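You operate a simulated robot arm through the tools that you are given. There is no shell and no other tool. Be economical: measure what you need, move in short steps, check, and stop when the job is done.

You are at the controls of a simulated two-armed robot. One attempt, no reset.

Task
Uncover the keyboard, fit the white pack, switch on with the glow, and lay the wrist rest along it.
Fine: the rest lies along the space-bar edge; the cover goes to the inner corner of the desk.
Where things are to end (x, y in the base frame): keyboard cover within 60 mm of [610, 0].
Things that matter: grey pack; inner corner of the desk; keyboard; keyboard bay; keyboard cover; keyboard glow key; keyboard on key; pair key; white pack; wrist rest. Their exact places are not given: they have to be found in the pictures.

It is judged by the outcome, as a careful person would: the job done as asked, and still so three seconds after it is handed in. It fails if anything else is knocked over, pushed out of place, dropped, spilled or broken. A push-on lid holds only when it is set on centred and level and pressed home; a screw cap is set on level and turned clockwise until tight.

Robot
Two 7-joint arms with two-finger parallel grippers on one trunk, on a base that drives. Base frame: it is fixed to the floor where the robot stands at the start and does not move with it; the origin is under the middle of the robot, x ahead of it, y to its left, z up; the surface under the hand at the start is at about z = 740. Lengths are in mm, angles in rad, forces in N, time in s.
The left shoulder is at the start at [60, 144, 926], the right one opposite. With the tool pointing down near the work surface each hand reaches from about 320 to 740 mm from the robot's upright axis, wherever it stands, measured 20 degrees to its own side. Places, roughly: grey pack [-250, 1500, 750]; inner corner of the desk [800, 100, 700]; keyboard bay [400, 600, 700]; keyboard glow key [100, 900, 800]; keyboard on key [300, 500, 800]; pair key [300, 500, 800]; white pack [-250, 1500, 750]. Payload 1.57 kg a hand.
The TCP of each hand is the grasp point between the finger pads, 30 mm short of the fingertips. In the tool frame z runs along the fingers and y along their closing line. Largest opening 110 mm; finger width 24, thickness 12; the body of the gripper, 48 by 112 mm, starts 78 mm behind the TCP.
Orientation is told as [roll, pitch, yaw] about the base's x, y, z axes, in that order, counted from this pose: with the fingers straight down and closing along the base's y, the tool's x points along the base's -x, its y along +y and its z along -z.

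Tools
- The arms move only by the tool nudge_tool. It takes "left_moves", "right_moves" or both (then of equal length, played together; a hand with none holds still); each is a list of rows, each a list of 7 numbers: the shift along the base's x, y, z in mm, then the turn, a rotation vector about the base's x, y, z in rad, then the gripper command, from -1 (shut) to 1 (fully open), values between in proportion. In form: [[x, y, z, ax, ay, az, fingers], ...]. A call has 1 to 8 rows; each row is the pose to reach, as a shift and turn from the pose commanded when the call began. Each row takes 0.2 s and may step no farther than 50 mm and 0.15 rad from the row before; otherwise, or with a gripper value out of range, the whole call is refused. A pose out of reach is approached as far as the arm can. The call stops where the force on the tool passes 40 N (or 10 N more than at its start, if that is more) or the arm is blocked; 0.2 s more then pass. Each finger travels about 45 mm/s and halts on what it meets, pressing with about 42 N; the grip force reading is that of the motor and also rises with nothing between the fingers. The clock runs only during rows and for 0.2 s after the last one: add rows that repeat a pose to give the fingers time. The reply holds the time, the measured pose of the TCP, the force on the tool along the base axes, the opening and the grip force, in the units named above and with some noise, with the torque about the TCP (base axes, N m) and any sound that the robot's microphone picked up.
- Cameras (640 x 400 px; columns grow to the right, rows downward): "scene" is now at [26.6, 30.6, 1526.2]; the picture's right is [0.57, -0.82, 0.00], its down [-0.69, -0.47, -0.55] and it looks along [0.45, 0.31, -0.84] (base axes); focal length 251 px, centre (320, 200). "left" rides on the left gripper at [70, -16, -141] in its tool frame; the picture's right is [0.23, 0.97, 0.00], its down [-0.85, 0.20, -0.48] and it looks along [-0.47, 0.11, 0.88] (tool axes); focal length 222 px, centre (320, 200). "right" rides on the right gripper at [70, 16, -141] in its tool frame; the picture's right is [-0.23, 0.97, 0.00], its down [-0.86, -0.20, -0.48] and it looks along [-0.47, -0.11, 0.88] (tool axes); focal length 222 px, centre (320, 200).
- get_image(camera): a new picture of that camera. It takes no simulated time.
- raise_lower(by): slides the trunk up (or, below 0, down) by that many mm; the arms and the scene camera ride with it, the base frame stays. It gives what a move gives, with no picture.
- steer(legs): drives the robot by 1 to 6 legs, each [ahead, left, turn to the left] in mm, mm and rad, along the robot's own axes; the way and the turn of a leg run together, so that a leg with both is an arc; at most 1500 mm and 3.142 rad a leg. The arms and the cameras ride along, it lands a little off, and it stops where it bumps. It gives what a move gives.
- pan_tilt(pan, tilt): turns the head with the scene camera to pan (to the left, within 1.501 rad either way) and tilt (down, from -0.506 to 1.204), counted from straight ahead of the robot. It gives what a move gives.
- locate(camera, pixels): for up to 12 pixels [column, row] of the newest picture of that camera ("zoom" is the newest enlarged one), the place [x, y, z] in the base frame of the surface seen there, good to about 3 mm, but the place of the scene camera against the robot may be out by one fixed shift of up to 12 mm in any direction. It takes no simulated time.
- close_up(camera, box): a new picture of the part [left, top, right, bottom] of that camera's present view, enlarged. It takes no simulated time.
- finish_job(): hands the job in; it is judged then, once.

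Work in short steps. Measure before you move; look again where a grasp or a placing could have gone wrong, and mend it. You have 80 turns and 62 pictures in all, those below and enlarged ones among them. Open the grippers and draw the arms clear of the work before you hand the job in, unless the task says otherwise.

The tools are called after ">>>" by a JSON object that holds its "op" and its "data". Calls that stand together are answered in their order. nudge_tool: Moves the arms, as the interface text tells. Its arguments: {"type":"object","properties":{"left_moves":{"type":"array","items":{"type":"array","items":{"type":"number"}}},"right_moves":{"type":"array","items":{"type":"array","items":{"type":"number"}}}},"required":[]} The other tools are called the same way: raise_lower (by) slides the trunk up or down; steer (legs) drives the base; pan_tilt (pan, tilt) turns the head that bears the scene camera; get_image (camera) takes a picture; locate (camera, pixels) gives the place of the surface under pixels of a picture; close_up (camera, box) takes an enlarged picture of a part of a camera's view; finish_job () hands the job in.

At the start:

```text
clock: 0.0
left_position: [264.2, 377.0, 1104.2]
left_tcp_rot: [-0.001, 0.003, 0.0]
left_ft_force: [0.2, -0.5, 0.3]
left_wrist_torque: [-0.01, -0.01, -0.03]
left_grip_width: 110.0
left_grasp_force: 0.1
right_position: [382.8, 74.7, 1003.2]
right_tcp_rot: [0.0, 0.0, 0.001]
right_ft_force: [0.0, -0.1, -0.2]
right_wrist_torque: [0.0, -0.02, -0.02]
right_grip_width: 110.0
right_grasp_force: 0.0
trunk travel left (down, up): [-525.0, 65.0]
robot x, y, heading: [4.8, -0.2, -0.0]
head pan, tilt: [0.602, 0.99]
```

scene: 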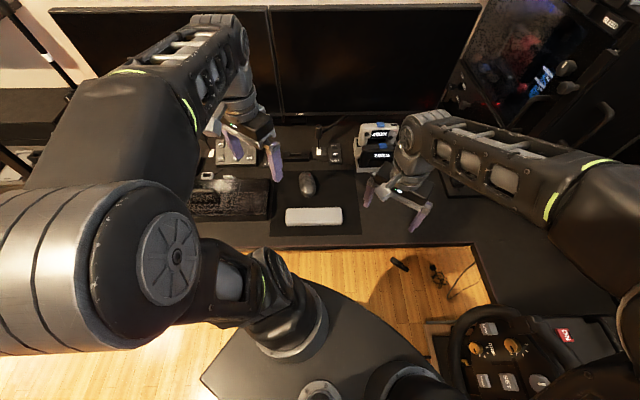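
right: 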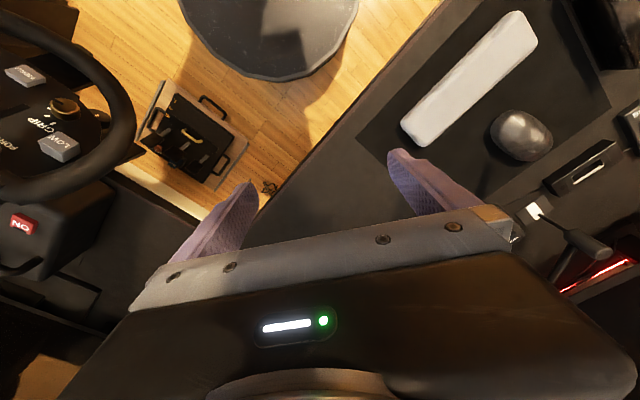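
left: 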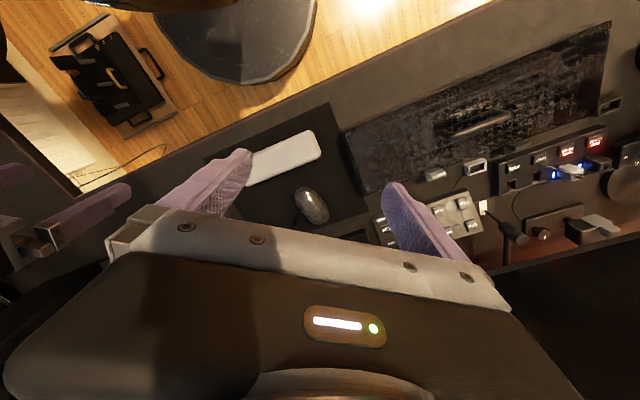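

The left picture shows the cover with a handle (480,120), the wrist rest (283,160), the mouse (312,205) and small objects at (435,173), (475,165). I'll enlarge and locate these.

>>> {"op": "close_up", "data": {"camera": "left", "box": [340, 10, 640, 270]}}

>>> {"op": "locate", "data": {"camera": "left", "pixels": [[342, 132], [612, 22], [368, 193], [600, 100], [480, 122], [452, 134], [508, 112], [435, 173], [475, 165], [252, 178], [318, 145], [312, 205]]}}

>>> {"op": "close_up", "data": {"camera": "scene", "box": [180, 100, 480, 260]}}

```text
1.54 times, centred on (490, 140) of left
```

zoom: 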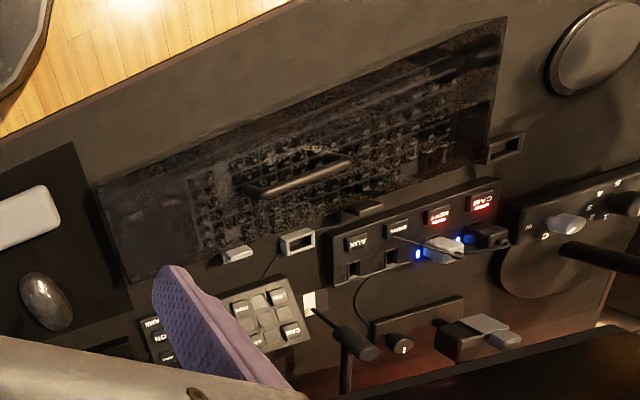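

```text
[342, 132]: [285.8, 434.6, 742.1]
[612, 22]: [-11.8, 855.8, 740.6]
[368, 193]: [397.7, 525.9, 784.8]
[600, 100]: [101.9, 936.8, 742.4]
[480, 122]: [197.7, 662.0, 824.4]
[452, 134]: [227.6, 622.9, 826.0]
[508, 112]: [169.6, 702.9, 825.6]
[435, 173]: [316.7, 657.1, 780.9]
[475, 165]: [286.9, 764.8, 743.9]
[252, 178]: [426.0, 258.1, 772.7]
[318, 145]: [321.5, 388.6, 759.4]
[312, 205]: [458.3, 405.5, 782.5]
```

```text
2.13 times, centred on (330, 180) of scene
```

zoom: 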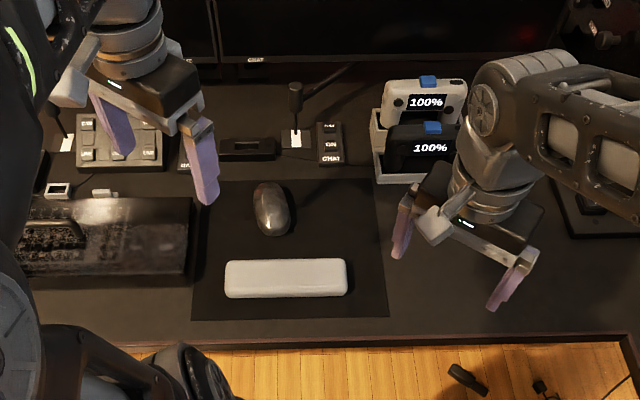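

The desk runs diagonally to the left. I'll pan left to look for the packs and the rest of the keyboard area.

>>> {"op": "pan_tilt", "data": {"pan": 1.45, "tilt": 0.75}}

>>> {"op": "get_image", "data": {"camera": "scene"}}

```text
clock: 1.2
left_position: [264.6, 377.4, 1104.5]
left_tcp_rot: [-0.002, 0.001, -0.002]
left_ft_force: [-0.4, 0.2, 0.0]
left_wrist_torque: [0.01, 0.02, 0.01]
left_grip_width: 110.1
left_grasp_force: 0.2
right_position: [382.5, 74.9, 1003.1]
right_tcp_rot: [0.002, -0.001, -0.001]
right_ft_force: [0.8, -0.6, 0.5]
right_wrist_torque: [0.03, -0.05, 0.0]
right_grip_width: 110.0
right_grasp_force: 0.1
trunk travel left (down, up): [-525.0, 65.0]
robot x, y, heading: [0.2, -2.0, 0.001]
head pan, tilt: [1.45, 0.75]
```

```text
56 pictures are left
```

scene: 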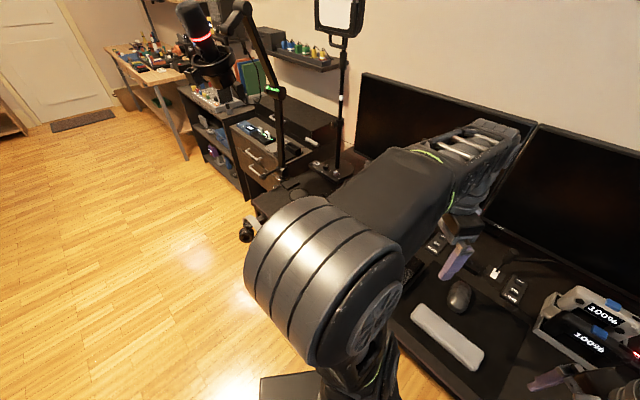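

There's a drawer cabinet past the desk's left end with items on it (261,133). I'll enlarge it.

>>> {"op": "close_up", "data": {"camera": "scene", "box": [170, 40, 370, 220]}}

>>> {"op": "locate", "data": {"camera": "scene", "pixels": [[258, 133], [230, 100], [262, 120], [320, 165], [330, 178], [590, 350], [600, 310], [280, 200]]}}

```text
2.22 times, centred on (270, 130) of scene
```

zoom: 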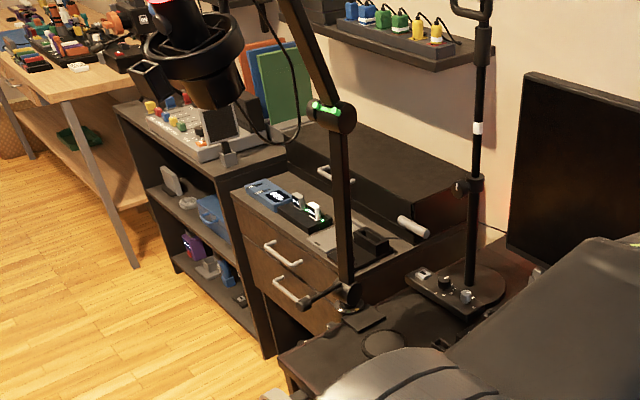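

```text
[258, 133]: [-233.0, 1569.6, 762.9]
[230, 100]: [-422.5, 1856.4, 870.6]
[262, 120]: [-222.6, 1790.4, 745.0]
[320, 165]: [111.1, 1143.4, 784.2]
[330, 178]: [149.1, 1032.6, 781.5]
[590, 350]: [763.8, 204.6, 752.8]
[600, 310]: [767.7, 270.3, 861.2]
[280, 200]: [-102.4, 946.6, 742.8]
```

Packs sit near [-233,1570,763] at the cabinet. Next I'll look at the inner corner where the cover must go.

>>> {"op": "pan_tilt", "data": {"pan": -0.1, "tilt": 1.0}}

>>> {"op": "get_image", "data": {"camera": "scene"}}

```text
clock: 2.8
left_position: [265.7, 377.8, 1104.7]
left_tcp_rot: [-0.001, 0.001, 0.0]
left_ft_force: [0.4, 0.0, 0.1]
left_wrist_torque: [0.05, 0.0, -0.01]
left_grip_width: 110.1
left_grasp_force: 0.2
right_position: [383.3, 74.9, 1002.2]
right_tcp_rot: [0.002, 0.0, -0.001]
right_ft_force: [0.1, 0.6, 0.4]
right_wrist_torque: [0.01, 0.02, -0.01]
right_grip_width: 109.7
right_grasp_force: 0.0
trunk travel left (down, up): [-525.0, 65.0]
robot x, y, heading: [1.1, -2.8, 0.0]
head pan, tilt: [-0.099, 1.0]
```

```text
54 pictures are left
```

scene: 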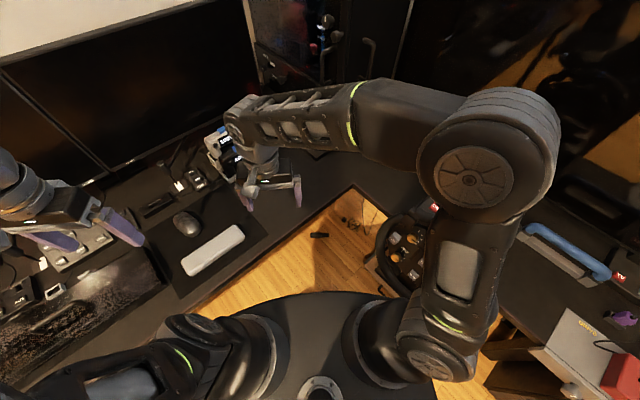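

>>> {"op": "locate", "data": {"camera": "scene", "pixels": [[351, 187], [265, 235], [371, 208], [310, 170], [370, 170], [345, 165], [268, 235], [240, 195], [290, 155], [380, 225], [215, 150], [200, 300]]}}

>>> {"op": "close_up", "data": {"camera": "scene", "box": [180, 90, 440, 300]}}

```text
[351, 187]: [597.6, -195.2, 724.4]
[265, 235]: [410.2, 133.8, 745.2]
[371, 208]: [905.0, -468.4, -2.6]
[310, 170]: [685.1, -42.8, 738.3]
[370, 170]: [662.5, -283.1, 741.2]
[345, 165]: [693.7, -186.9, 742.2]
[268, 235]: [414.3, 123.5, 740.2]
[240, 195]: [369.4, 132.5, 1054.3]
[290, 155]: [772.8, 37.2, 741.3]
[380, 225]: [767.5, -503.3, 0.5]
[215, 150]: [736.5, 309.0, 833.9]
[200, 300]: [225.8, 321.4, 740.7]
```

```text
1.90 times, centred on (310, 195) of scene
```

zoom: 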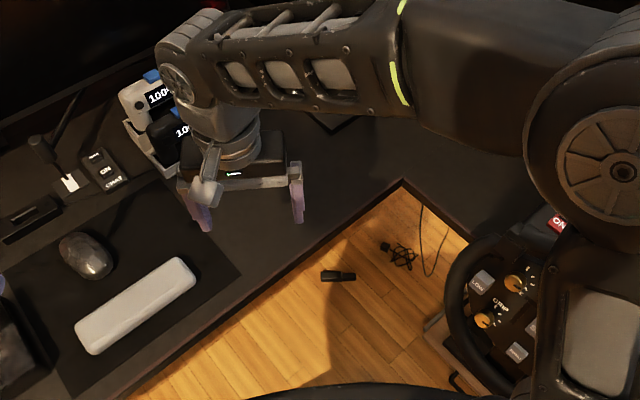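

The inner corner edge is at about (598,-195); the cover (about 515×150 mm, lying along the desk's long direction at heading ≈0.6 rad) fits there parallel to the desk. I'll turn to face the desk and slide left.

>>> {"op": "steer", "data": {"legs": [[0, 0, 0.61], [0, 300, 0]]}}

>>> {"op": "pan_tilt", "data": {"pan": 0.2, "tilt": 1.0}}

>>> {"op": "get_image", "data": {"camera": "scene"}}

>>> {"op": "get_image", "data": {"camera": "right"}}

```text
clock: 6.5
left_position: [-167.4, 707.7, 1103.6]
left_tcp_rot: [-0.002, 0.003, 0.607]
left_ft_force: [-0.8, 1.0, 0.0]
left_wrist_torque: [-0.02, -0.04, -0.02]
left_grip_width: 109.9
left_grasp_force: 0.0
right_position: [102.9, 525.0, 1003.2]
right_tcp_rot: [-0.001, -0.001, 0.606]
right_ft_force: [-0.2, 0.5, -0.7]
right_wrist_torque: [0.0, 0.0, 0.01]
right_grip_width: 110.0
right_grasp_force: 0.0
trunk travel left (down, up): [-525.0, 65.0]
robot x, y, heading: [-168.0, 245.7, 0.608]
head pan, tilt: [-0.099, 1.0]
```

```text
clock: 7.3
left_position: [-167.3, 705.4, 1105.1]
left_tcp_rot: [0.001, 0.003, 0.605]
left_ft_force: [-0.6, -0.6, 0.6]
left_wrist_torque: [0.02, 0.02, -0.01]
left_grip_width: 110.3
left_grasp_force: 0.1
right_position: [102.0, 523.9, 1004.6]
right_tcp_rot: [-0.002, 0.0, 0.607]
right_ft_force: [-0.3, -0.3, 0.1]
right_wrist_torque: [0.01, 0.0, 0.07]
right_grip_width: 110.1
right_grasp_force: 0.2
trunk travel left (down, up): [-525.0, 65.0]
robot x, y, heading: [-169.2, 248.9, 0.609]
head pan, tilt: [0.201, 1.0]
```

```text
52 pictures are left
```

scene: 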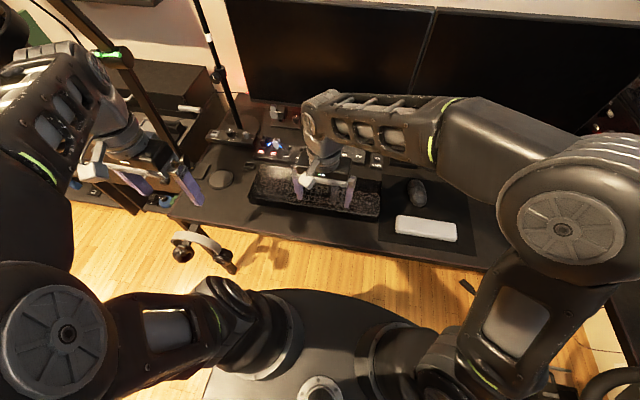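

```text
51 pictures are left
```

right: 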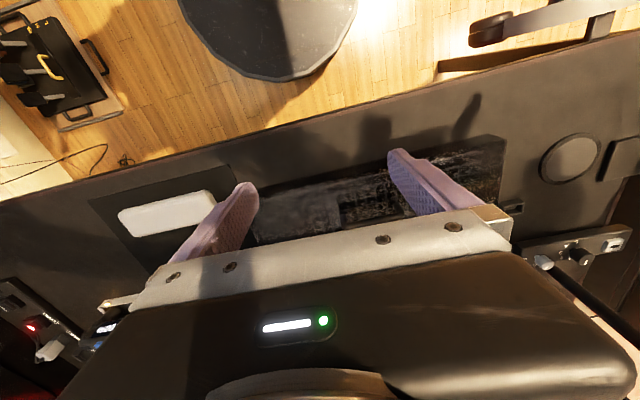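

The handle's centre measures [198,662,825], along the desk direction. I'll turn the right hand by 90° so it closes across the handle, and bring it above.

>>> {"op": "nudge_tool", "data": {"right_moves": [[15, 20, 0, 0, 0, -0.15, 1], [30, 40, 0, 0, 0, -0.3, 1], [45, 60, 0, 0, 0, -0.45, 1], [60, 80, 0, 0, 0, -0.6, 1], [75, 100, -10, 0, 0, -0.75, 1], [85, 120, -20, 0, 0, -0.9, 1], [96, 138, -30, 0, 0, -1.05, 1], [96, 138, -50, 0, 0, -1.2, 1]]}}

>>> {"op": "nudge_tool", "data": {"right_moves": [[0, 0, -20, 0, 0, -0.12, 1], [0, 0, -40, 0, 0, -0.24, 1], [0, 0, -50, 0, 0, -0.36, 1]]}}

>>> {"op": "get_image", "data": {"camera": "right"}}

```text
clock: 9.1
left_position: [-168.3, 705.9, 1104.9]
left_tcp_rot: [-0.001, 0.002, 0.605]
left_ft_force: [-0.8, 0.0, -1.0]
left_wrist_torque: [-0.03, 0.01, 0.0]
left_grip_width: 110.1
left_grasp_force: 0.1
right_position: [198.3, 662.7, 952.6]
right_tcp_rot: [0.0, 0.0, -0.596]
right_ft_force: [0.3, 0.2, 1.9]
right_wrist_torque: [-0.02, 0.01, 0.0]
right_grip_width: 109.8
right_grasp_force: 0.0
trunk travel left (down, up): [-525.0, 65.0]
robot x, y, heading: [-169.4, 246.9, 0.601]
head pan, tilt: [0.201, 1.0]
```

```text
clock: 9.9
left_position: [-166.8, 705.9, 1104.4]
left_tcp_rot: [0.001, 0.003, 0.605]
left_ft_force: [0.7, -0.4, -0.3]
left_wrist_torque: [0.03, 0.01, -0.02]
left_grip_width: 110.0
left_grasp_force: 0.1
right_position: [198.6, 662.1, 902.8]
right_tcp_rot: [0.0, 0.001, -0.956]
right_ft_force: [-0.5, -0.2, 0.3]
right_wrist_torque: [0.0, -0.02, 0.02]
right_grip_width: 109.9
right_grasp_force: 0.1
trunk travel left (down, up): [-525.0, 65.0]
robot x, y, heading: [-168.8, 244.1, 0.605]
head pan, tilt: [0.201, 1.0]
```

```text
50 pictures are left
```

right: 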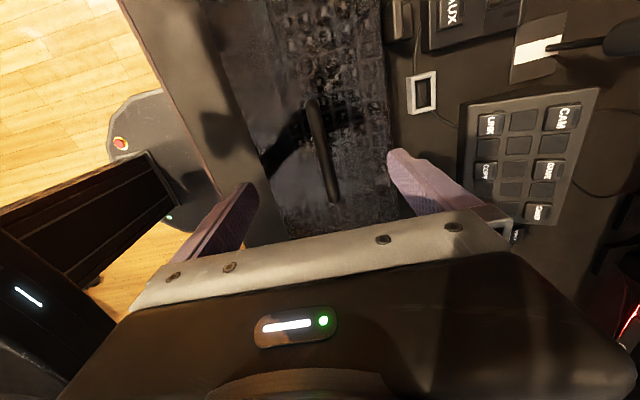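

The handle runs from (311,102) to (333,200) in this view. I'll measure it.

>>> {"op": "locate", "data": {"camera": "right", "pixels": [[311, 102], [316, 130], [324, 160], [332, 195], [350, 170], [290, 170], [262, 215], [380, 100], [270, 120], [395, 190], [240, 100], [423, 93]]}}

```text
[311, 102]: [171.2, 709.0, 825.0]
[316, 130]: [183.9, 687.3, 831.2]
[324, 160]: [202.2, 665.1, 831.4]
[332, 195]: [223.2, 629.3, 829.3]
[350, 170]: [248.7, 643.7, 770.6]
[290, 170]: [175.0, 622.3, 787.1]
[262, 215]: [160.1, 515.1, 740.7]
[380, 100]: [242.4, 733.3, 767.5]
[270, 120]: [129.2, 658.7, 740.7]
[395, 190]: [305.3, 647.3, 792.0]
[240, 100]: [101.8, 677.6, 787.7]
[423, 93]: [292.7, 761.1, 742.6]
```

Handle centre is (198,668), bar top near z 830. Descend 74 mm and close.

>>> {"op": "nudge_tool", "data": {"right_moves": [[0, 5, -37, 0, 0, 0, 1], [0, 5, -74, 0, 0, 0, 1], [0, 5, -74, 0, 0, 0, 0.2], [0, 5, -74, 0, 0, 0, -0.4], [0, 5, -74, 0, 0, 0, -1], [0, 5, -74, 0, 0, 0, -1], [0, 5, -74, 0, 0, 0, -1], [0, 5, -74, 0, 0, 0, -1]]}}

>>> {"op": "nudge_tool", "data": {"right_moves": [[0, 0, 0, 0, 0, 0, -1], [0, 0, 20, 0, 0, 0, -1], [0, 0, 50, 0, 0, 0, -1]]}}

>>> {"op": "get_image", "data": {"camera": "right"}}

>>> {"op": "get_image", "data": {"camera": "scene"}}

```text
clock: 11.7
left_position: [-167.2, 705.9, 1105.5]
left_tcp_rot: [0.0, 0.002, 0.606]
left_ft_force: [-0.6, 0.1, 0.7]
left_wrist_torque: [-0.02, -0.02, 0.01]
left_grip_width: 109.8
left_grasp_force: 0.1
right_position: [199.6, 668.1, 827.8]
right_tcp_rot: [0.001, 0.001, -0.955]
right_ft_force: [0.2, -0.4, 0.6]
right_wrist_torque: [0.04, 0.02, 0.21]
right_grip_width: 13.8
right_grasp_force: 14.6
trunk travel left (down, up): [-525.0, 65.0]
robot x, y, heading: [-167.5, 244.2, 0.607]
head pan, tilt: [0.201, 1.0]
```

```text
clock: 12.5
left_position: [-166.5, 706.3, 1106.4]
left_tcp_rot: [-0.001, 0.002, 0.606]
left_ft_force: [0.1, 0.2, -0.3]
left_wrist_torque: [0.0, -0.01, 0.03]
left_grip_width: 110.0
left_grasp_force: 0.2
right_position: [199.2, 667.3, 879.1]
right_tcp_rot: [-0.001, 0.0, -0.954]
right_ft_force: [-0.5, 0.0, -2.8]
right_wrist_torque: [0.04, -0.03, 0.0]
right_grip_width: 13.2
right_grasp_force: 30.0
trunk travel left (down, up): [-525.0, 65.0]
robot x, y, heading: [-168.6, 246.7, 0.609]
head pan, tilt: [0.201, 1.0]
```

```text
49 pictures are left
```

right: 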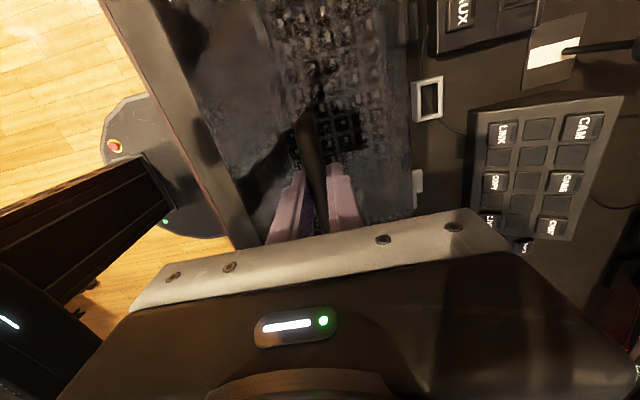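

```text
48 pictures are left
```

scene: 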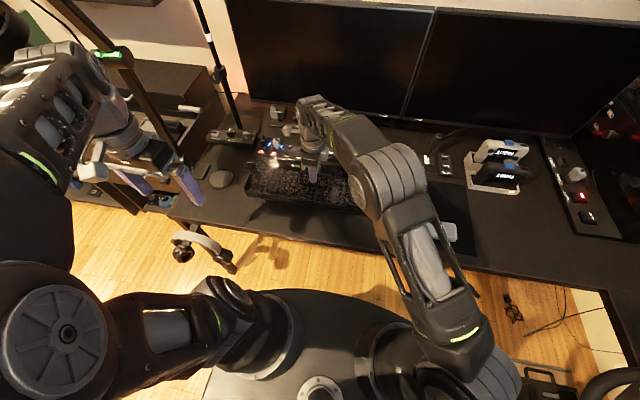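

The cover is held and lifted. The corner now shows a charger at (498,165) and a device panel at (585,190); I'll measure them for clearance and lift higher.

>>> {"op": "locate", "data": {"camera": "scene", "pixels": [[470, 187], [518, 192], [545, 150], [600, 240], [598, 288], [520, 225], [560, 250], [575, 205], [498, 145], [590, 215], [475, 265]]}}

>>> {"op": "nudge_tool", "data": {"right_moves": [[0, 0, 40, 0, 0, 0, -1], [0, 0, 80, 0, 0, 0, -1], [0, 0, 100, 0, 0, 0, -1]]}}

>>> {"op": "close_up", "data": {"camera": "scene", "box": [420, 100, 640, 320]}}

```text
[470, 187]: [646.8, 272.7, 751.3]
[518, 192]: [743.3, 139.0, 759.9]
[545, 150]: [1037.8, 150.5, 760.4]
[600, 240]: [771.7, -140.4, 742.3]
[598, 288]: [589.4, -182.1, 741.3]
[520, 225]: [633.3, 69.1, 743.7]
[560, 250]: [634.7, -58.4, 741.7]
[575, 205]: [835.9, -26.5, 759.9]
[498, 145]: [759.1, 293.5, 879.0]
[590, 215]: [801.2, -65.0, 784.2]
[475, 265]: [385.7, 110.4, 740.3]
```

```text
clock: 13.3
left_position: [-167.0, 705.7, 1104.6]
left_tcp_rot: [0.0, 0.002, 0.606]
left_ft_force: [-0.2, -0.5, 0.7]
left_wrist_torque: [-0.01, 0.03, 0.02]
left_grip_width: 110.0
left_grasp_force: 0.0
right_position: [197.3, 666.8, 980.0]
right_tcp_rot: [0.001, 0.0, -0.955]
right_ft_force: [-1.0, 0.3, -4.0]
right_wrist_torque: [0.01, -0.03, 0.01]
right_grip_width: 13.5
right_grasp_force: 29.7
trunk travel left (down, up): [-525.0, 65.0]
robot x, y, heading: [-165.8, 246.2, 0.603]
head pan, tilt: [0.201, 1.0]
```

```text
1.82 times, centred on (530, 210) of scene
```

zoom: 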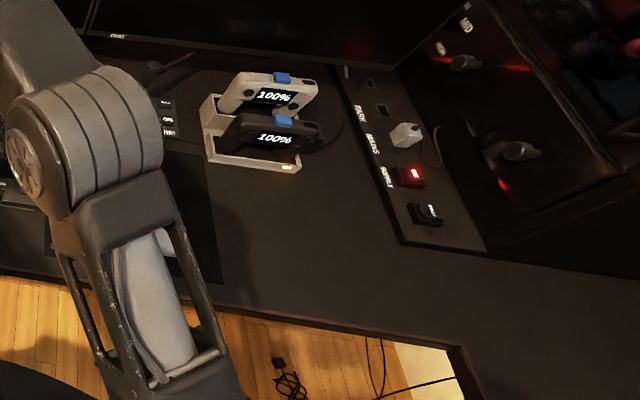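

I'll measure the device's front corner, at zoom (403,242), to be certain the cover clears it.

>>> {"op": "locate", "data": {"camera": "zoom", "pixels": [[403, 242], [340, 130], [480, 252], [200, 260], [450, 345], [480, 400], [215, 160], [299, 172], [250, 330]]}}

>>> {"op": "steer", "data": {"legs": [[0, -320, 0]]}}

>>> {"op": "get_image", "data": {"camera": "right"}}

```text
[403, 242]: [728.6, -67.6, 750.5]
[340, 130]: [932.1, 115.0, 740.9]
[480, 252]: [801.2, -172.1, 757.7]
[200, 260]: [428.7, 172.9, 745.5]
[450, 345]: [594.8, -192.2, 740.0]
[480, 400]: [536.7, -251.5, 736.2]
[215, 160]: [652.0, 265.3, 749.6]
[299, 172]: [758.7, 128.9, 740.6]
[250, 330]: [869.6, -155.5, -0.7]
```

```text
clock: 15.4
left_position: [16.2, 442.6, 1103.7]
left_tcp_rot: [0.0, 0.001, 0.606]
left_ft_force: [0.1, 0.1, -0.3]
left_wrist_torque: [0.02, 0.0, 0.0]
left_grip_width: 110.0
left_grasp_force: 0.0
right_position: [380.6, 403.8, 979.4]
right_tcp_rot: [0.001, 0.0, -0.953]
right_ft_force: [0.0, 0.0, -3.3]
right_wrist_torque: [0.04, -0.02, -0.04]
right_grip_width: 13.4
right_grasp_force: 30.0
trunk travel left (down, up): [-525.0, 65.0]
robot x, y, heading: [9.8, -17.1, 0.601]
head pan, tilt: [0.201, 1.0]
```

```text
46 pictures are left
```

right: 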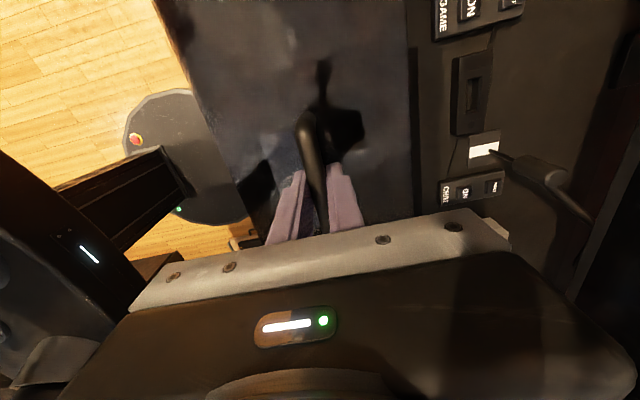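

The cover is carried above the desk. Measure its edges in the hand: left edge about (205,115), right edge about (408,100).

>>> {"op": "locate", "data": {"camera": "right", "pixels": [[205, 115], [215, 140], [175, 40], [406, 60], [408, 130], [412, 190], [240, 200], [318, 110], [290, 40], [390, 40]]}}

>>> {"op": "get_image", "data": {"camera": "scene"}}

```text
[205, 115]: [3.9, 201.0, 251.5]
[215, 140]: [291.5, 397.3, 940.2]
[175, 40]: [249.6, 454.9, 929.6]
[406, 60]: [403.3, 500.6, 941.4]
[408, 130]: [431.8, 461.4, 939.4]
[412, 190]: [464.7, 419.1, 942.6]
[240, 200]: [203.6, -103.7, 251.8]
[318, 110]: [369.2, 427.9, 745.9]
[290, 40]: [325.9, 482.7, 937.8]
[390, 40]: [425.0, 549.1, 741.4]
```

```text
45 pictures are left
```

scene: 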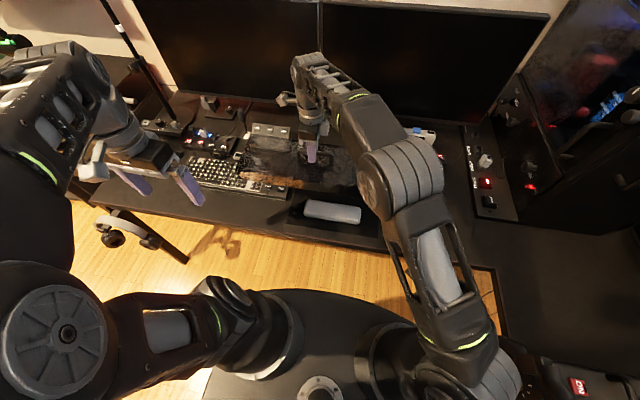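

Cover half-width is about 77 mm and centred on the hand. Target hand position is (584,-15), which leaves ~12 mm to the desk edge and the device. I'll carry it there at this height.

>>> {"op": "nudge_tool", "data": {"right_moves": [[20, -42, 0, 0, 0, 0, -1], [40, -84, 0, 0, 0, 0, -1], [61, -125, 0, 0, 0, 0, -1], [81, -167, 0, 0, 0, 0, -1], [102, -209, 0, 0, 0, 0, -1], [122, -251, 0, 0, 0, 0, -1], [143, -293, 0, 0, 0, 0, -1], [163, -335, 0, 0, 0, 0, -1]]}}

>>> {"op": "nudge_tool", "data": {"right_moves": [[20, -42, -20, 0, 0, 0, -1], [41, -83, -40, 0, 0, 0, -1], [41, -83, -80, 0, 0, 0, -1], [41, -83, -80, 0, 0, 0, -1]]}}

>>> {"op": "get_image", "data": {"camera": "right"}}

>>> {"op": "pan_tilt", "data": {"pan": -0.5, "tilt": 0.95}}

>>> {"op": "get_image", "data": {"camera": "scene"}}

```text
clock: 17.2
left_position: [14.8, 441.3, 1104.1]
left_tcp_rot: [0.001, 0.002, 0.605]
left_ft_force: [-0.1, 0.2, -0.1]
left_wrist_torque: [-0.01, 0.02, -0.01]
left_grip_width: 110.1
left_grasp_force: 0.1
right_position: [544.5, 66.4, 979.6]
right_tcp_rot: [0.0, 0.001, -0.955]
right_ft_force: [-0.1, -0.1, -2.9]
right_wrist_torque: [0.03, 0.01, -0.03]
right_grip_width: 13.5
right_grasp_force: 30.5
trunk travel left (down, up): [-525.0, 65.0]
robot x, y, heading: [9.9, -21.5, 0.604]
head pan, tilt: [0.201, 1.0]
```

```text
refused: row 1 steps farther than a row can; nothing moved
```

```text
44 pictures are left
```

right: 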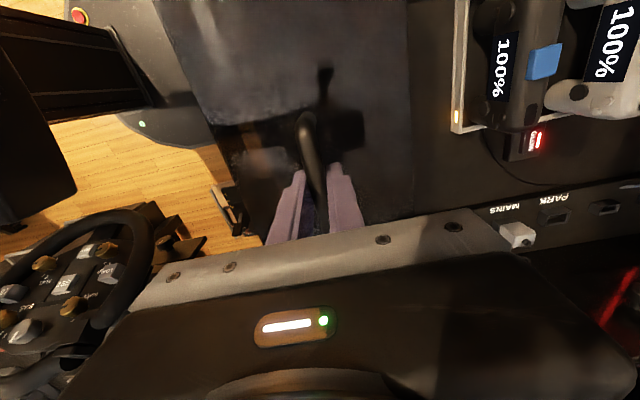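

```text
clock: 18.3
left_position: [16.0, 443.6, 1104.2]
left_tcp_rot: [-0.001, 0.002, 0.606]
left_ft_force: [-0.2, 0.0, -1.0]
left_wrist_torque: [0.03, 0.01, 0.0]
left_grip_width: 109.9
left_grasp_force: 0.1
right_position: [543.9, 68.1, 980.2]
right_tcp_rot: [0.0, 0.0, -0.955]
right_ft_force: [0.0, -0.3, -3.3]
right_wrist_torque: [0.03, -0.04, -0.07]
right_grip_width: 13.2
right_grasp_force: 30.1
trunk travel left (down, up): [-525.0, 65.0]
robot x, y, heading: [9.2, -20.0, 0.604]
head pan, tilt: [-0.499, 0.949]
```

```text
43 pictures are left
```

scene: 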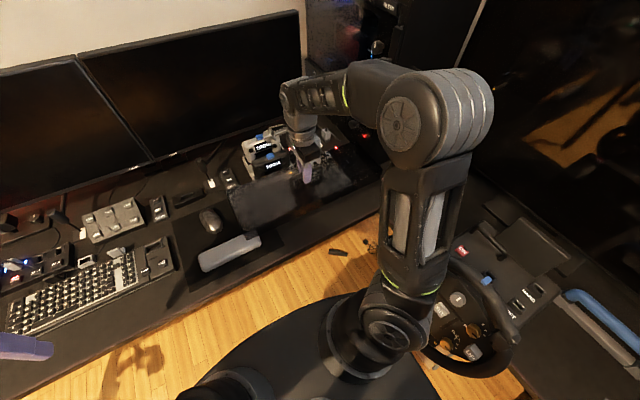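

The cover is clear so far; finish the sideways move and lower partway.

>>> {"op": "nudge_tool", "data": {"right_moves": [[14, -28, 0, 0, 0, 0, -1], [27, -56, 0, 0, 0, 0, -1], [41, -83, 0, 0, 0, 0, -1], [41, -83, -40, 0, 0, 0, -1], [41, -83, -80, 0, 0, 0, -1], [41, -83, -100, 0, 0, 0, -1], [41, -83, -100, 0, 0, 0, -1]]}}

>>> {"op": "get_image", "data": {"camera": "right"}}

>>> {"op": "close_up", "data": {"camera": "scene", "box": [200, 80, 440, 280]}}

```text
clock: 19.9
left_position: [15.6, 442.1, 1103.2]
left_tcp_rot: [-0.001, 0.002, 0.605]
left_ft_force: [1.0, 0.2, 0.5]
left_wrist_torque: [-0.04, 0.02, -0.03]
left_grip_width: 110.0
left_grasp_force: 0.0
right_position: [584.7, -15.5, 878.5]
right_tcp_rot: [0.0, -0.001, -0.955]
right_ft_force: [-0.4, -0.5, -3.3]
right_wrist_torque: [0.06, -0.01, 0.01]
right_grip_width: 13.3
right_grasp_force: 29.9
trunk travel left (down, up): [-525.0, 65.0]
robot x, y, heading: [11.4, -16.3, 0.61]
head pan, tilt: [-0.499, 0.949]
```

```text
42 pictures are left
```

right: 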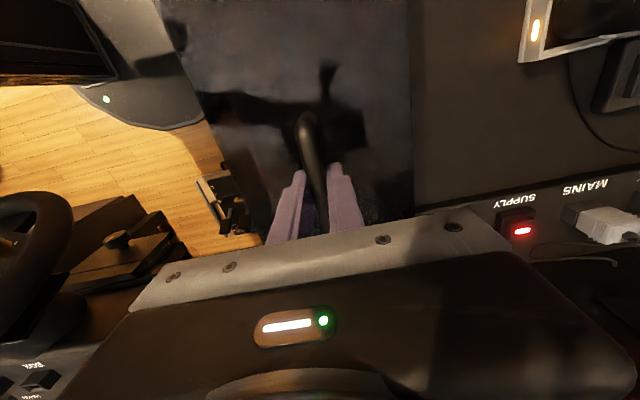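

```text
2.00 times, centred on (320, 180) of scene
```

zoom: 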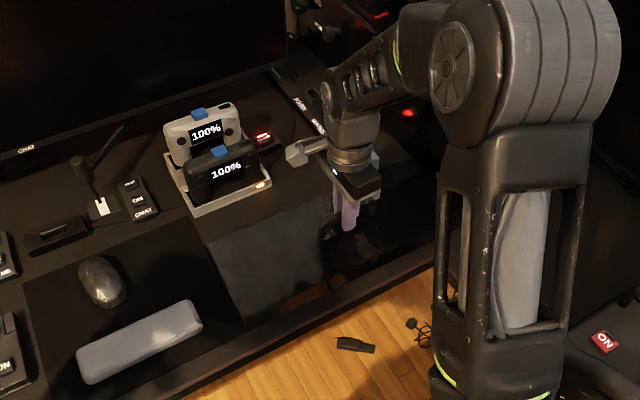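

Clear all round. Lower gently until contact is felt.

>>> {"op": "nudge_tool", "data": {"right_moves": [[0, 0, -25, 0, 0, 0, -1], [0, 0, -44, 0, 0, 0, -1], [0, 0, -50, 0, 0, 0, -1], [0, 0, -53, 0, 0, 0, -1], [0, 0, -53, 0, 0, 0, -1]]}}

>>> {"op": "get_image", "data": {"camera": "right"}}

```text
clock: 21.1
left_position: [14.1, 442.5, 1104.4]
left_tcp_rot: [0.0, -0.001, 0.604]
left_ft_force: [0.9, -0.3, -0.3]
left_wrist_torque: [0.0, -0.03, 0.01]
left_grip_width: 110.1
left_grasp_force: 0.1
right_position: [584.9, -14.1, 827.0]
right_tcp_rot: [0.006, -0.002, -0.956]
right_ft_force: [3.2, -1.5, 21.3]
right_wrist_torque: [-0.03, -0.01, -0.15]
right_grip_width: 13.3
right_grasp_force: 30.5
trunk travel left (down, up): [-525.0, 65.0]
robot x, y, heading: [12.8, -16.6, 0.602]
head pan, tilt: [-0.499, 0.949]
```

```text
40 pictures are left
```

right: 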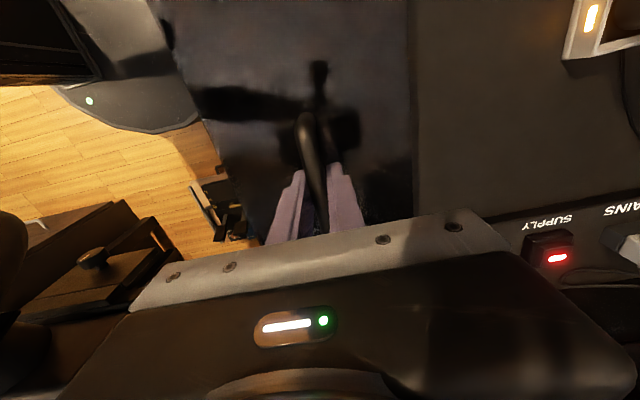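

Contact at z 827 (21 N). The front edge near (205,125) looks close to the desk edge, so I'll measure before releasing.

>>> {"op": "locate", "data": {"camera": "right", "pixels": [[203, 95], [215, 130], [235, 190], [170, 10], [413, 60], [414, 150], [190, 95], [180, 60], [210, 130]]}}

>>> {"op": "close_up", "data": {"camera": "right", "box": [130, 0, 290, 250]}}

```text
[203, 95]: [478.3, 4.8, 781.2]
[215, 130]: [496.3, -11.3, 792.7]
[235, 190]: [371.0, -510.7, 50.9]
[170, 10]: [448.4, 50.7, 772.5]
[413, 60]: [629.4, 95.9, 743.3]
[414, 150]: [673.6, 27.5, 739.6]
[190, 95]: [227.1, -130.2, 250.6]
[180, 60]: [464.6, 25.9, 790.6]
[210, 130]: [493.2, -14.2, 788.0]
```

```text
1.60 times, centred on (210, 125) of right
```

zoom: 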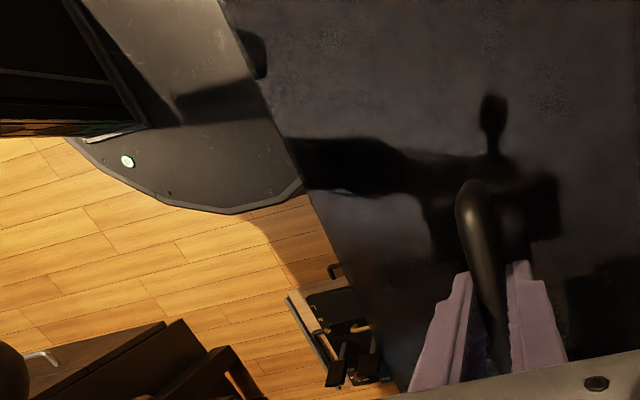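

Cover front edge is at f≈397 mm versus desk edge ≈382, so it is fully on the desk. Release, lift straight up, and turn the hand back.

>>> {"op": "nudge_tool", "data": {"right_moves": [[0, 0, 3, 0, 0, 0, -0.5], [0, 0, 3, 0, 0, 0, 0], [0, 0, 3, 0, 0, 0, 0], [0, 0, 3, 0, 0, 0, 0], [0, 0, 40, 0, 0, 0, 0], [0, 0, 90, 0, 0, 0, 0], [0, 0, 140, 0, 0, 0, 0], [0, 0, 180, 0, 0, 0, 0]]}}

>>> {"op": "get_image", "data": {"camera": "right"}}

```text
clock: 22.9
left_position: [15.5, 443.4, 1104.6]
left_tcp_rot: [0.001, 0.0, 0.607]
left_ft_force: [-0.3, 0.1, 0.2]
left_wrist_torque: [-0.02, 0.0, 0.02]
left_grip_width: 110.1
left_grasp_force: 0.1
right_position: [583.8, -14.9, 1007.6]
right_tcp_rot: [0.0, 0.001, -0.955]
right_ft_force: [0.2, 0.3, 0.5]
right_wrist_torque: [-0.02, 0.04, -0.01]
right_grip_width: 55.0
right_grasp_force: 0.0
trunk travel left (down, up): [-525.0, 65.0]
robot x, y, heading: [12.2, -18.5, 0.606]
head pan, tilt: [-0.499, 0.949]
```

```text
38 pictures are left
```

right: 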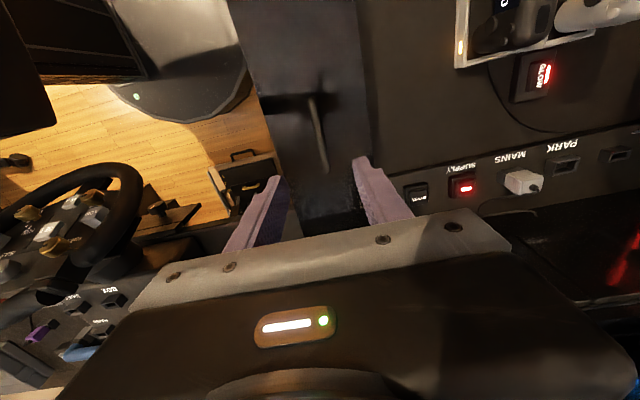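

Cover is in place. Bring the right hand back in with yaw restored, then slide the base left to view the keyboard.

>>> {"op": "nudge_tool", "data": {"right_moves": [[-20, 20, 10, 0, 0, 0.15, 0.5], [-40, 40, 20, 0, 0, 0.3, 0.5], [-60, 60, 30, 0, 0, 0.45, 0.5], [-80, 80, 40, 0, 0, 0.6, 0.5], [-100, 100, 50, 0, 0, 0.75, 0.5], [-120, 100, 50, 0, 0, 0.9, 0.5], [-140, 100, 50, 0, 0, 1.05, 0.5], [-160, 100, 50, 0, 0, 1.2, 0.5]]}}

>>> {"op": "nudge_tool", "data": {"right_moves": [[-20, 0, 20, 0, 0, 0.12, 0.5], [-40, 0, 40, 0, 0, 0.24, 0.5], [-60, 0, 40, 0, 0, 0.36, 0.5]]}}

>>> {"op": "steer", "data": {"legs": [[0, 320, 0]]}}

>>> {"op": "pan_tilt", "data": {"pan": 0.2, "tilt": 1.0}}

>>> {"op": "get_image", "data": {"camera": "scene"}}

>>> {"op": "get_image", "data": {"camera": "left"}}

```text
clock: 24.7
left_position: [14.8, 442.5, 1104.7]
left_tcp_rot: [0.0, 0.0, 0.604]
left_ft_force: [0.6, -0.3, 0.7]
left_wrist_torque: [-0.01, -0.01, 0.01]
left_grip_width: 110.0
left_grasp_force: 0.1
right_position: [424.7, 86.2, 1057.1]
right_tcp_rot: [0.0, 0.0, 0.249]
right_ft_force: [-0.4, 0.3, 0.0]
right_wrist_torque: [0.0, -0.03, -0.02]
right_grip_width: 82.7
right_grasp_force: 0.2
trunk travel left (down, up): [-525.0, 65.0]
robot x, y, heading: [12.2, -11.9, 0.605]
head pan, tilt: [-0.499, 0.949]
```

```text
clock: 25.5
left_position: [15.7, 443.1, 1104.8]
left_tcp_rot: [0.0, 0.0, 0.605]
left_ft_force: [0.0, 1.3, -0.1]
left_wrist_torque: [-0.01, -0.02, -0.03]
left_grip_width: 109.8
left_grasp_force: 0.0
right_position: [363.5, 86.3, 1097.2]
right_tcp_rot: [-0.001, -0.001, 0.606]
right_ft_force: [-0.1, 0.3, -0.7]
right_wrist_torque: [0.0, -0.05, -0.02]
right_grip_width: 82.6
right_grasp_force: 0.1
trunk travel left (down, up): [-525.0, 65.0]
robot x, y, heading: [11.8, -18.9, 0.603]
head pan, tilt: [-0.499, 0.949]
```

```text
clock: 27.6
left_position: [-167.2, 706.1, 1104.7]
left_tcp_rot: [0.001, 0.003, 0.606]
left_ft_force: [-0.3, -0.5, -0.2]
left_wrist_torque: [-0.01, 0.0, -0.01]
left_grip_width: 110.1
left_grasp_force: 0.2
right_position: [181.1, 351.9, 1097.9]
right_tcp_rot: [0.001, 0.002, 0.604]
right_ft_force: [-0.4, -0.3, 0.4]
right_wrist_torque: [-0.01, -0.02, 0.0]
right_grip_width: 82.6
right_grasp_force: 0.0
trunk travel left (down, up): [-525.0, 65.0]
robot x, y, heading: [-171.8, 248.8, 0.607]
head pan, tilt: [-0.499, 0.949]
```

```text
clock: 28.7
left_position: [-167.7, 707.4, 1104.8]
left_tcp_rot: [0.0, 0.003, 0.607]
left_ft_force: [-0.3, -0.5, -0.7]
left_wrist_torque: [0.02, 0.0, -0.01]
left_grip_width: 110.0
left_grasp_force: 0.1
right_position: [181.3, 350.4, 1097.2]
right_tcp_rot: [0.002, 0.0, 0.605]
right_ft_force: [0.0, -0.3, 1.0]
right_wrist_torque: [0.0, 0.01, -0.01]
right_grip_width: 82.5
right_grasp_force: 0.1
trunk travel left (down, up): [-525.0, 65.0]
robot x, y, heading: [-169.5, 248.8, 0.602]
head pan, tilt: [0.201, 1.0]
```

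```text
37 pictures are left
```

scene: 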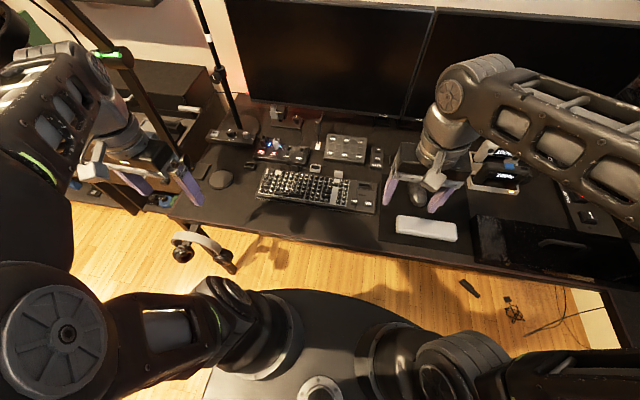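

```text
36 pictures are left
```

left: 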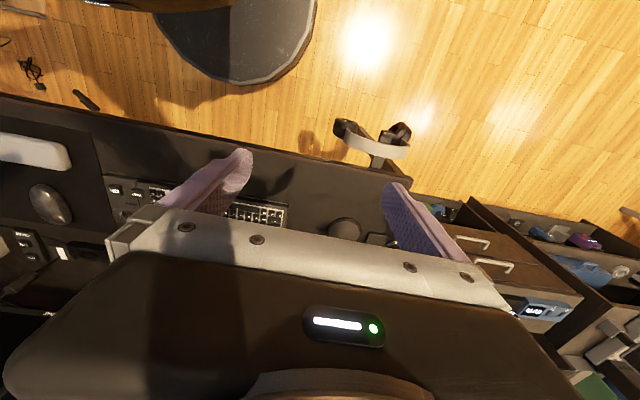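

Enlarge the keyboard in the scene view to find bay and keys.

>>> {"op": "close_up", "data": {"camera": "scene", "box": [240, 120, 400, 220]}}

>>> {"op": "locate", "data": {"camera": "zoom", "pixels": [[80, 196], [75, 300], [478, 240], [555, 365], [400, 345], [465, 335], [480, 280], [555, 275], [515, 340], [410, 250]]}}

```text
4.00 times, centred on (320, 170) of scene
```

zoom: 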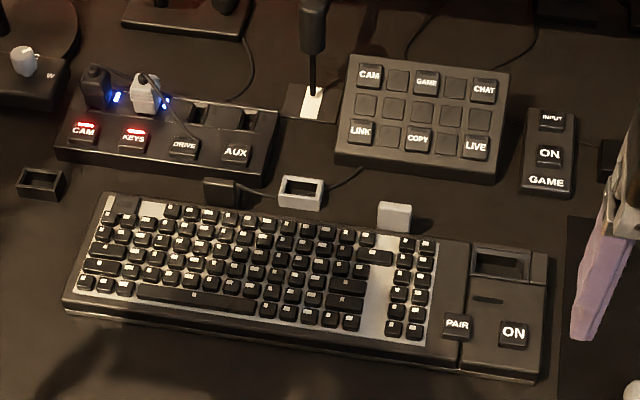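

```text
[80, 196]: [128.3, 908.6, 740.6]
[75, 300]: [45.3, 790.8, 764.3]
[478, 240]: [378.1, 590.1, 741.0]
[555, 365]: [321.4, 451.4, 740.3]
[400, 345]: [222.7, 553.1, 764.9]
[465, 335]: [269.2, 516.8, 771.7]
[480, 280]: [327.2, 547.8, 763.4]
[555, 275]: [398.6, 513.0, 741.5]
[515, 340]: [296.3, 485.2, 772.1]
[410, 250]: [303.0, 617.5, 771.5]
```

The keyboard shows a bay near zoom (500,262), ON (515,335) and PAIR (457,325). The glow key should be at upper left. Now survey the way to the packs: pan left.

>>> {"op": "locate", "data": {"camera": "scene", "pixels": [[183, 252], [225, 265], [210, 240], [175, 205], [230, 135], [150, 140]]}}

>>> {"op": "pan_tilt", "data": {"pan": 1.0, "tilt": 0.8}}

>>> {"op": "get_image", "data": {"camera": "scene"}}

```text
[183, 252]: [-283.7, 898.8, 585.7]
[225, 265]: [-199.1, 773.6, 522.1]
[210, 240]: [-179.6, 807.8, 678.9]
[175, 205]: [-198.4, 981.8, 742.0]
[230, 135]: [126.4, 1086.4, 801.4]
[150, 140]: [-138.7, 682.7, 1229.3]
```

```text
clock: 29.9
left_position: [-166.7, 706.3, 1104.4]
left_tcp_rot: [-0.001, 0.003, 0.604]
left_ft_force: [0.1, -1.2, -0.8]
left_wrist_torque: [0.02, -0.01, 0.0]
left_grip_width: 109.8
left_grasp_force: 0.0
right_position: [182.2, 351.7, 1097.0]
right_tcp_rot: [-0.001, 0.0, 0.606]
right_ft_force: [0.6, 0.5, -0.3]
right_wrist_torque: [0.01, 0.03, 0.01]
right_grip_width: 82.5
right_grasp_force: 0.0
trunk travel left (down, up): [-525.0, 65.0]
robot x, y, heading: [-170.9, 244.7, 0.609]
head pan, tilt: [1.0, 0.799]
```

```text
34 pictures are left
```

scene: 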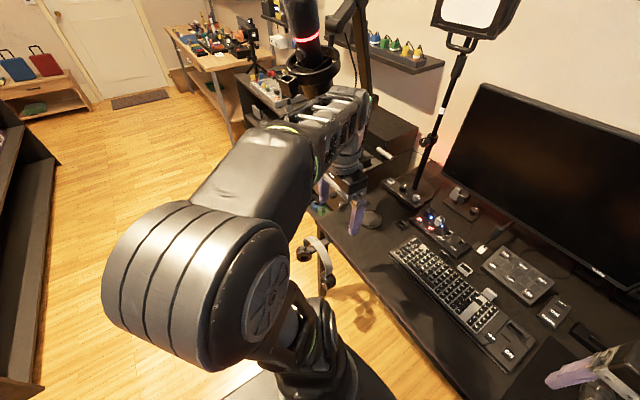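

Headset protrudes to f≈250 at z 520–680. Measure the mic and boom so that nothing bumps en route.

>>> {"op": "locate", "data": {"camera": "scene", "pixels": [[312, 65], [300, 10], [325, 75], [370, 50], [355, 10], [285, 75], [470, 25], [400, 190], [265, 90], [345, 185], [370, 155]]}}

>>> {"op": "close_up", "data": {"camera": "scene", "box": [240, 0, 440, 240]}}

```text
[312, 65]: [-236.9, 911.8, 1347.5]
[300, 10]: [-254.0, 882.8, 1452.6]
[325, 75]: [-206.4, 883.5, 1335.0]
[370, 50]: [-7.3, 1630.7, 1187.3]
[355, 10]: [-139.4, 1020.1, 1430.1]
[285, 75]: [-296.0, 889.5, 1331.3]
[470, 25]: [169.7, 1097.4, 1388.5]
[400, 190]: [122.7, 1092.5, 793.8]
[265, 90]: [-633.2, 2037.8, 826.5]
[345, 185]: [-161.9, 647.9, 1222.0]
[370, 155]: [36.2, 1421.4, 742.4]
```

```text
1.67 times, centred on (340, 120) of scene
```

zoom: 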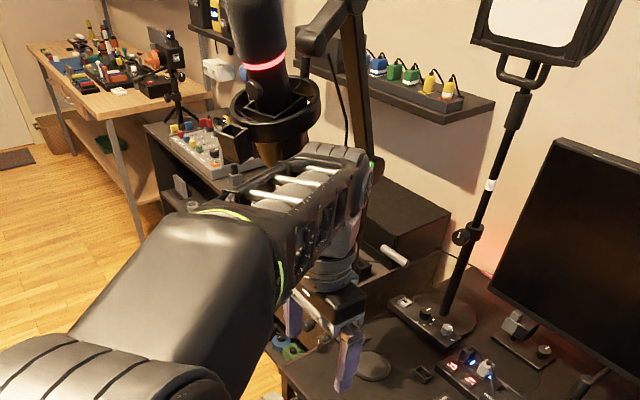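

Mic bottom is at z≈1330, f≈325, l≈885. I'll back off before passing. Check the black shelf at the far left for clearance.

>>> {"op": "locate", "data": {"camera": "scene", "pixels": [[40, 160], [45, 350], [52, 170], [20, 240], [85, 100], [240, 90], [175, 70], [60, 300]]}}

```text
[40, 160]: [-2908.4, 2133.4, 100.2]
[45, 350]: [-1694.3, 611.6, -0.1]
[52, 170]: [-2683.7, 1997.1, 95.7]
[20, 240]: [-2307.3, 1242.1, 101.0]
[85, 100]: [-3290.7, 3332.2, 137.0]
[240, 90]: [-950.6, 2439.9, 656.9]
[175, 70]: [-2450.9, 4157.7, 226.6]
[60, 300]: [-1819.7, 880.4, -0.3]
```

Plenty of floor. Back 320, then left 1150, and look at the cabinet.

>>> {"op": "steer", "data": {"legs": [[-320, 0, 0], [0, 1200, 0]]}}

>>> {"op": "pan_tilt", "data": {"pan": -0.05, "tilt": 0.65}}

>>> {"op": "get_image", "data": {"camera": "scene"}}

```text
clock: 37.7
left_position: [-1115.5, 1520.3, 1104.6]
left_tcp_rot: [0.0, 0.001, 0.605]
left_ft_force: [-0.5, 0.5, 0.2]
left_wrist_torque: [0.02, -0.01, 0.0]
left_grip_width: 110.0
left_grasp_force: 0.0
right_position: [-765.7, 1164.3, 1096.2]
right_tcp_rot: [-0.002, -0.001, 0.603]
right_ft_force: [-0.4, 0.3, 0.4]
right_wrist_torque: [-0.02, 0.01, -0.01]
right_grip_width: 82.3
right_grasp_force: 0.1
trunk travel left (down, up): [-525.0, 65.0]
robot x, y, heading: [-1118.8, 1061.1, 0.603]
head pan, tilt: [1.0, 0.799]
```

```text
clock: 39.0
left_position: [-1113.2, 1520.0, 1105.9]
left_tcp_rot: [0.002, 0.002, 0.603]
left_ft_force: [-0.8, 0.1, -0.1]
left_wrist_torque: [-0.03, 0.0, -0.02]
left_grip_width: 109.6
left_grasp_force: 0.0
right_position: [-765.4, 1165.3, 1096.7]
right_tcp_rot: [-0.002, 0.0, 0.604]
right_ft_force: [0.7, -0.5, -0.5]
right_wrist_torque: [0.02, 0.07, 0.01]
right_grip_width: 82.7
right_grasp_force: 0.0
trunk travel left (down, up): [-525.0, 65.0]
robot x, y, heading: [-1121.1, 1061.8, 0.605]
head pan, tilt: [-0.051, 0.649]
```

```text
32 pictures are left
```

scene: 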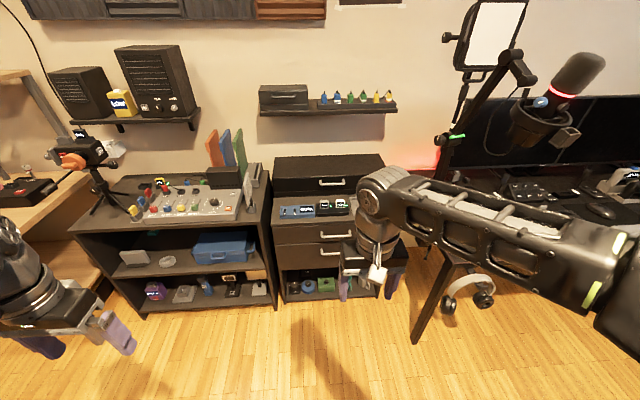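

The cabinet is straight ahead; the packs sit on the pulled-out top drawer near (315,208). Enlarge and measure.

>>> {"op": "close_up", "data": {"camera": "scene", "box": [260, 160, 380, 310]}}

>>> {"op": "locate", "data": {"camera": "scene", "pixels": [[297, 212], [325, 208], [341, 206], [275, 225], [355, 220], [278, 206], [352, 196], [310, 228], [330, 183], [320, 300], [442, 280], [268, 190]]}}

```text
2.67 times, centred on (320, 235) of scene
```

zoom: 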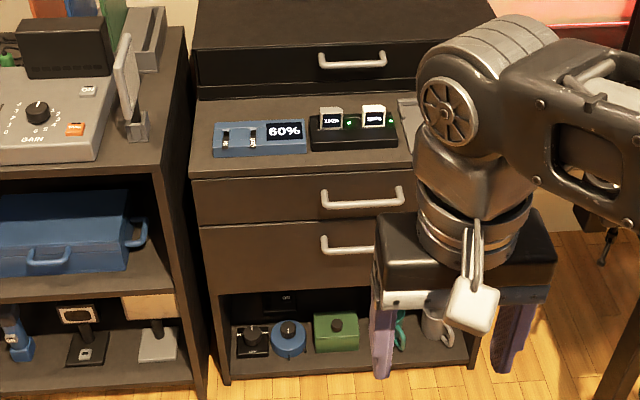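

```text
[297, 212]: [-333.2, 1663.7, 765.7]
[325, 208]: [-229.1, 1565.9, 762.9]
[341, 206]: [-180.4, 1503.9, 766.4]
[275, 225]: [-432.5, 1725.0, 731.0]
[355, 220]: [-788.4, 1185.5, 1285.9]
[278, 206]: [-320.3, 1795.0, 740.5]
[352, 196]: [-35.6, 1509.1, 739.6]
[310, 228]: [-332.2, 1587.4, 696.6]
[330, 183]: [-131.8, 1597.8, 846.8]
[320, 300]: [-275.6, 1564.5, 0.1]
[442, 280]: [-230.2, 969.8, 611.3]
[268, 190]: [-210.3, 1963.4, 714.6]
```

White pack is in the charger near (-180,1504,766), grey one to its left; cabinet front at f≈630. Drive ahead 540 and look with the right wrist camera.

>>> {"op": "steer", "data": {"legs": [[540, 0, 0]]}}

>>> {"op": "nudge_tool", "data": {"right_moves": [[20, 0, -30, 0, 0, 0, 0.5], [30, 0, -60, 0, 0, 0, 0.5], [30, 0, -90, 0, 0, 0, 0.5], [30, 0, -120, 0, 0, 0, 0]]}}

>>> {"op": "get_image", "data": {"camera": "right"}}

```text
clock: 42.1
left_position: [-667.4, 1827.3, 1104.0]
left_tcp_rot: [0.0, 0.001, 0.601]
left_ft_force: [0.7, -0.4, 0.4]
left_wrist_torque: [-0.02, -0.01, 0.01]
left_grip_width: 109.9
left_grasp_force: 0.1
right_position: [-320.7, 1467.6, 1096.9]
right_tcp_rot: [-0.001, 0.0, 0.6]
right_ft_force: [-0.3, 0.2, 0.0]
right_wrist_torque: [0.02, 0.0, 0.02]
right_grip_width: 82.3
right_grasp_force: 0.0
trunk travel left (down, up): [-525.0, 65.0]
robot x, y, heading: [-676.2, 1361.8, 0.598]
head pan, tilt: [-0.051, 0.649]
```

```text
clock: 43.1
left_position: [-667.7, 1828.2, 1105.0]
left_tcp_rot: [0.001, 0.003, 0.6]
left_ft_force: [0.3, 0.6, 0.2]
left_wrist_torque: [0.02, -0.03, 0.02]
left_grip_width: 109.8
left_grasp_force: 0.1
right_position: [-290.6, 1468.6, 976.0]
right_tcp_rot: [0.0, 0.0, 0.6]
right_ft_force: [0.4, 0.2, 0.5]
right_wrist_torque: [-0.02, 0.01, -0.03]
right_grip_width: 55.0
right_grasp_force: 0.0
trunk travel left (down, up): [-525.0, 65.0]
robot x, y, heading: [-675.9, 1366.9, 0.598]
head pan, tilt: [-0.051, 0.649]
```

```text
30 pictures are left
```

right: 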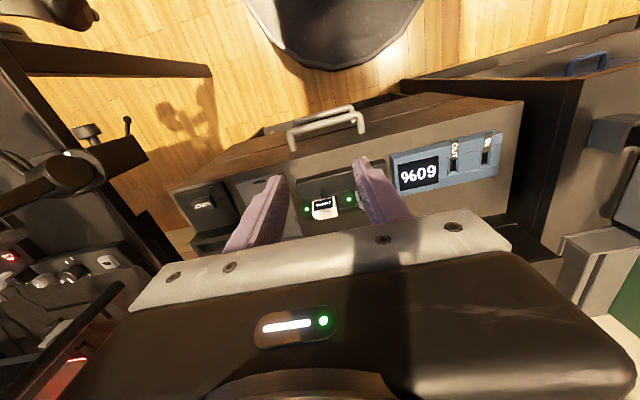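

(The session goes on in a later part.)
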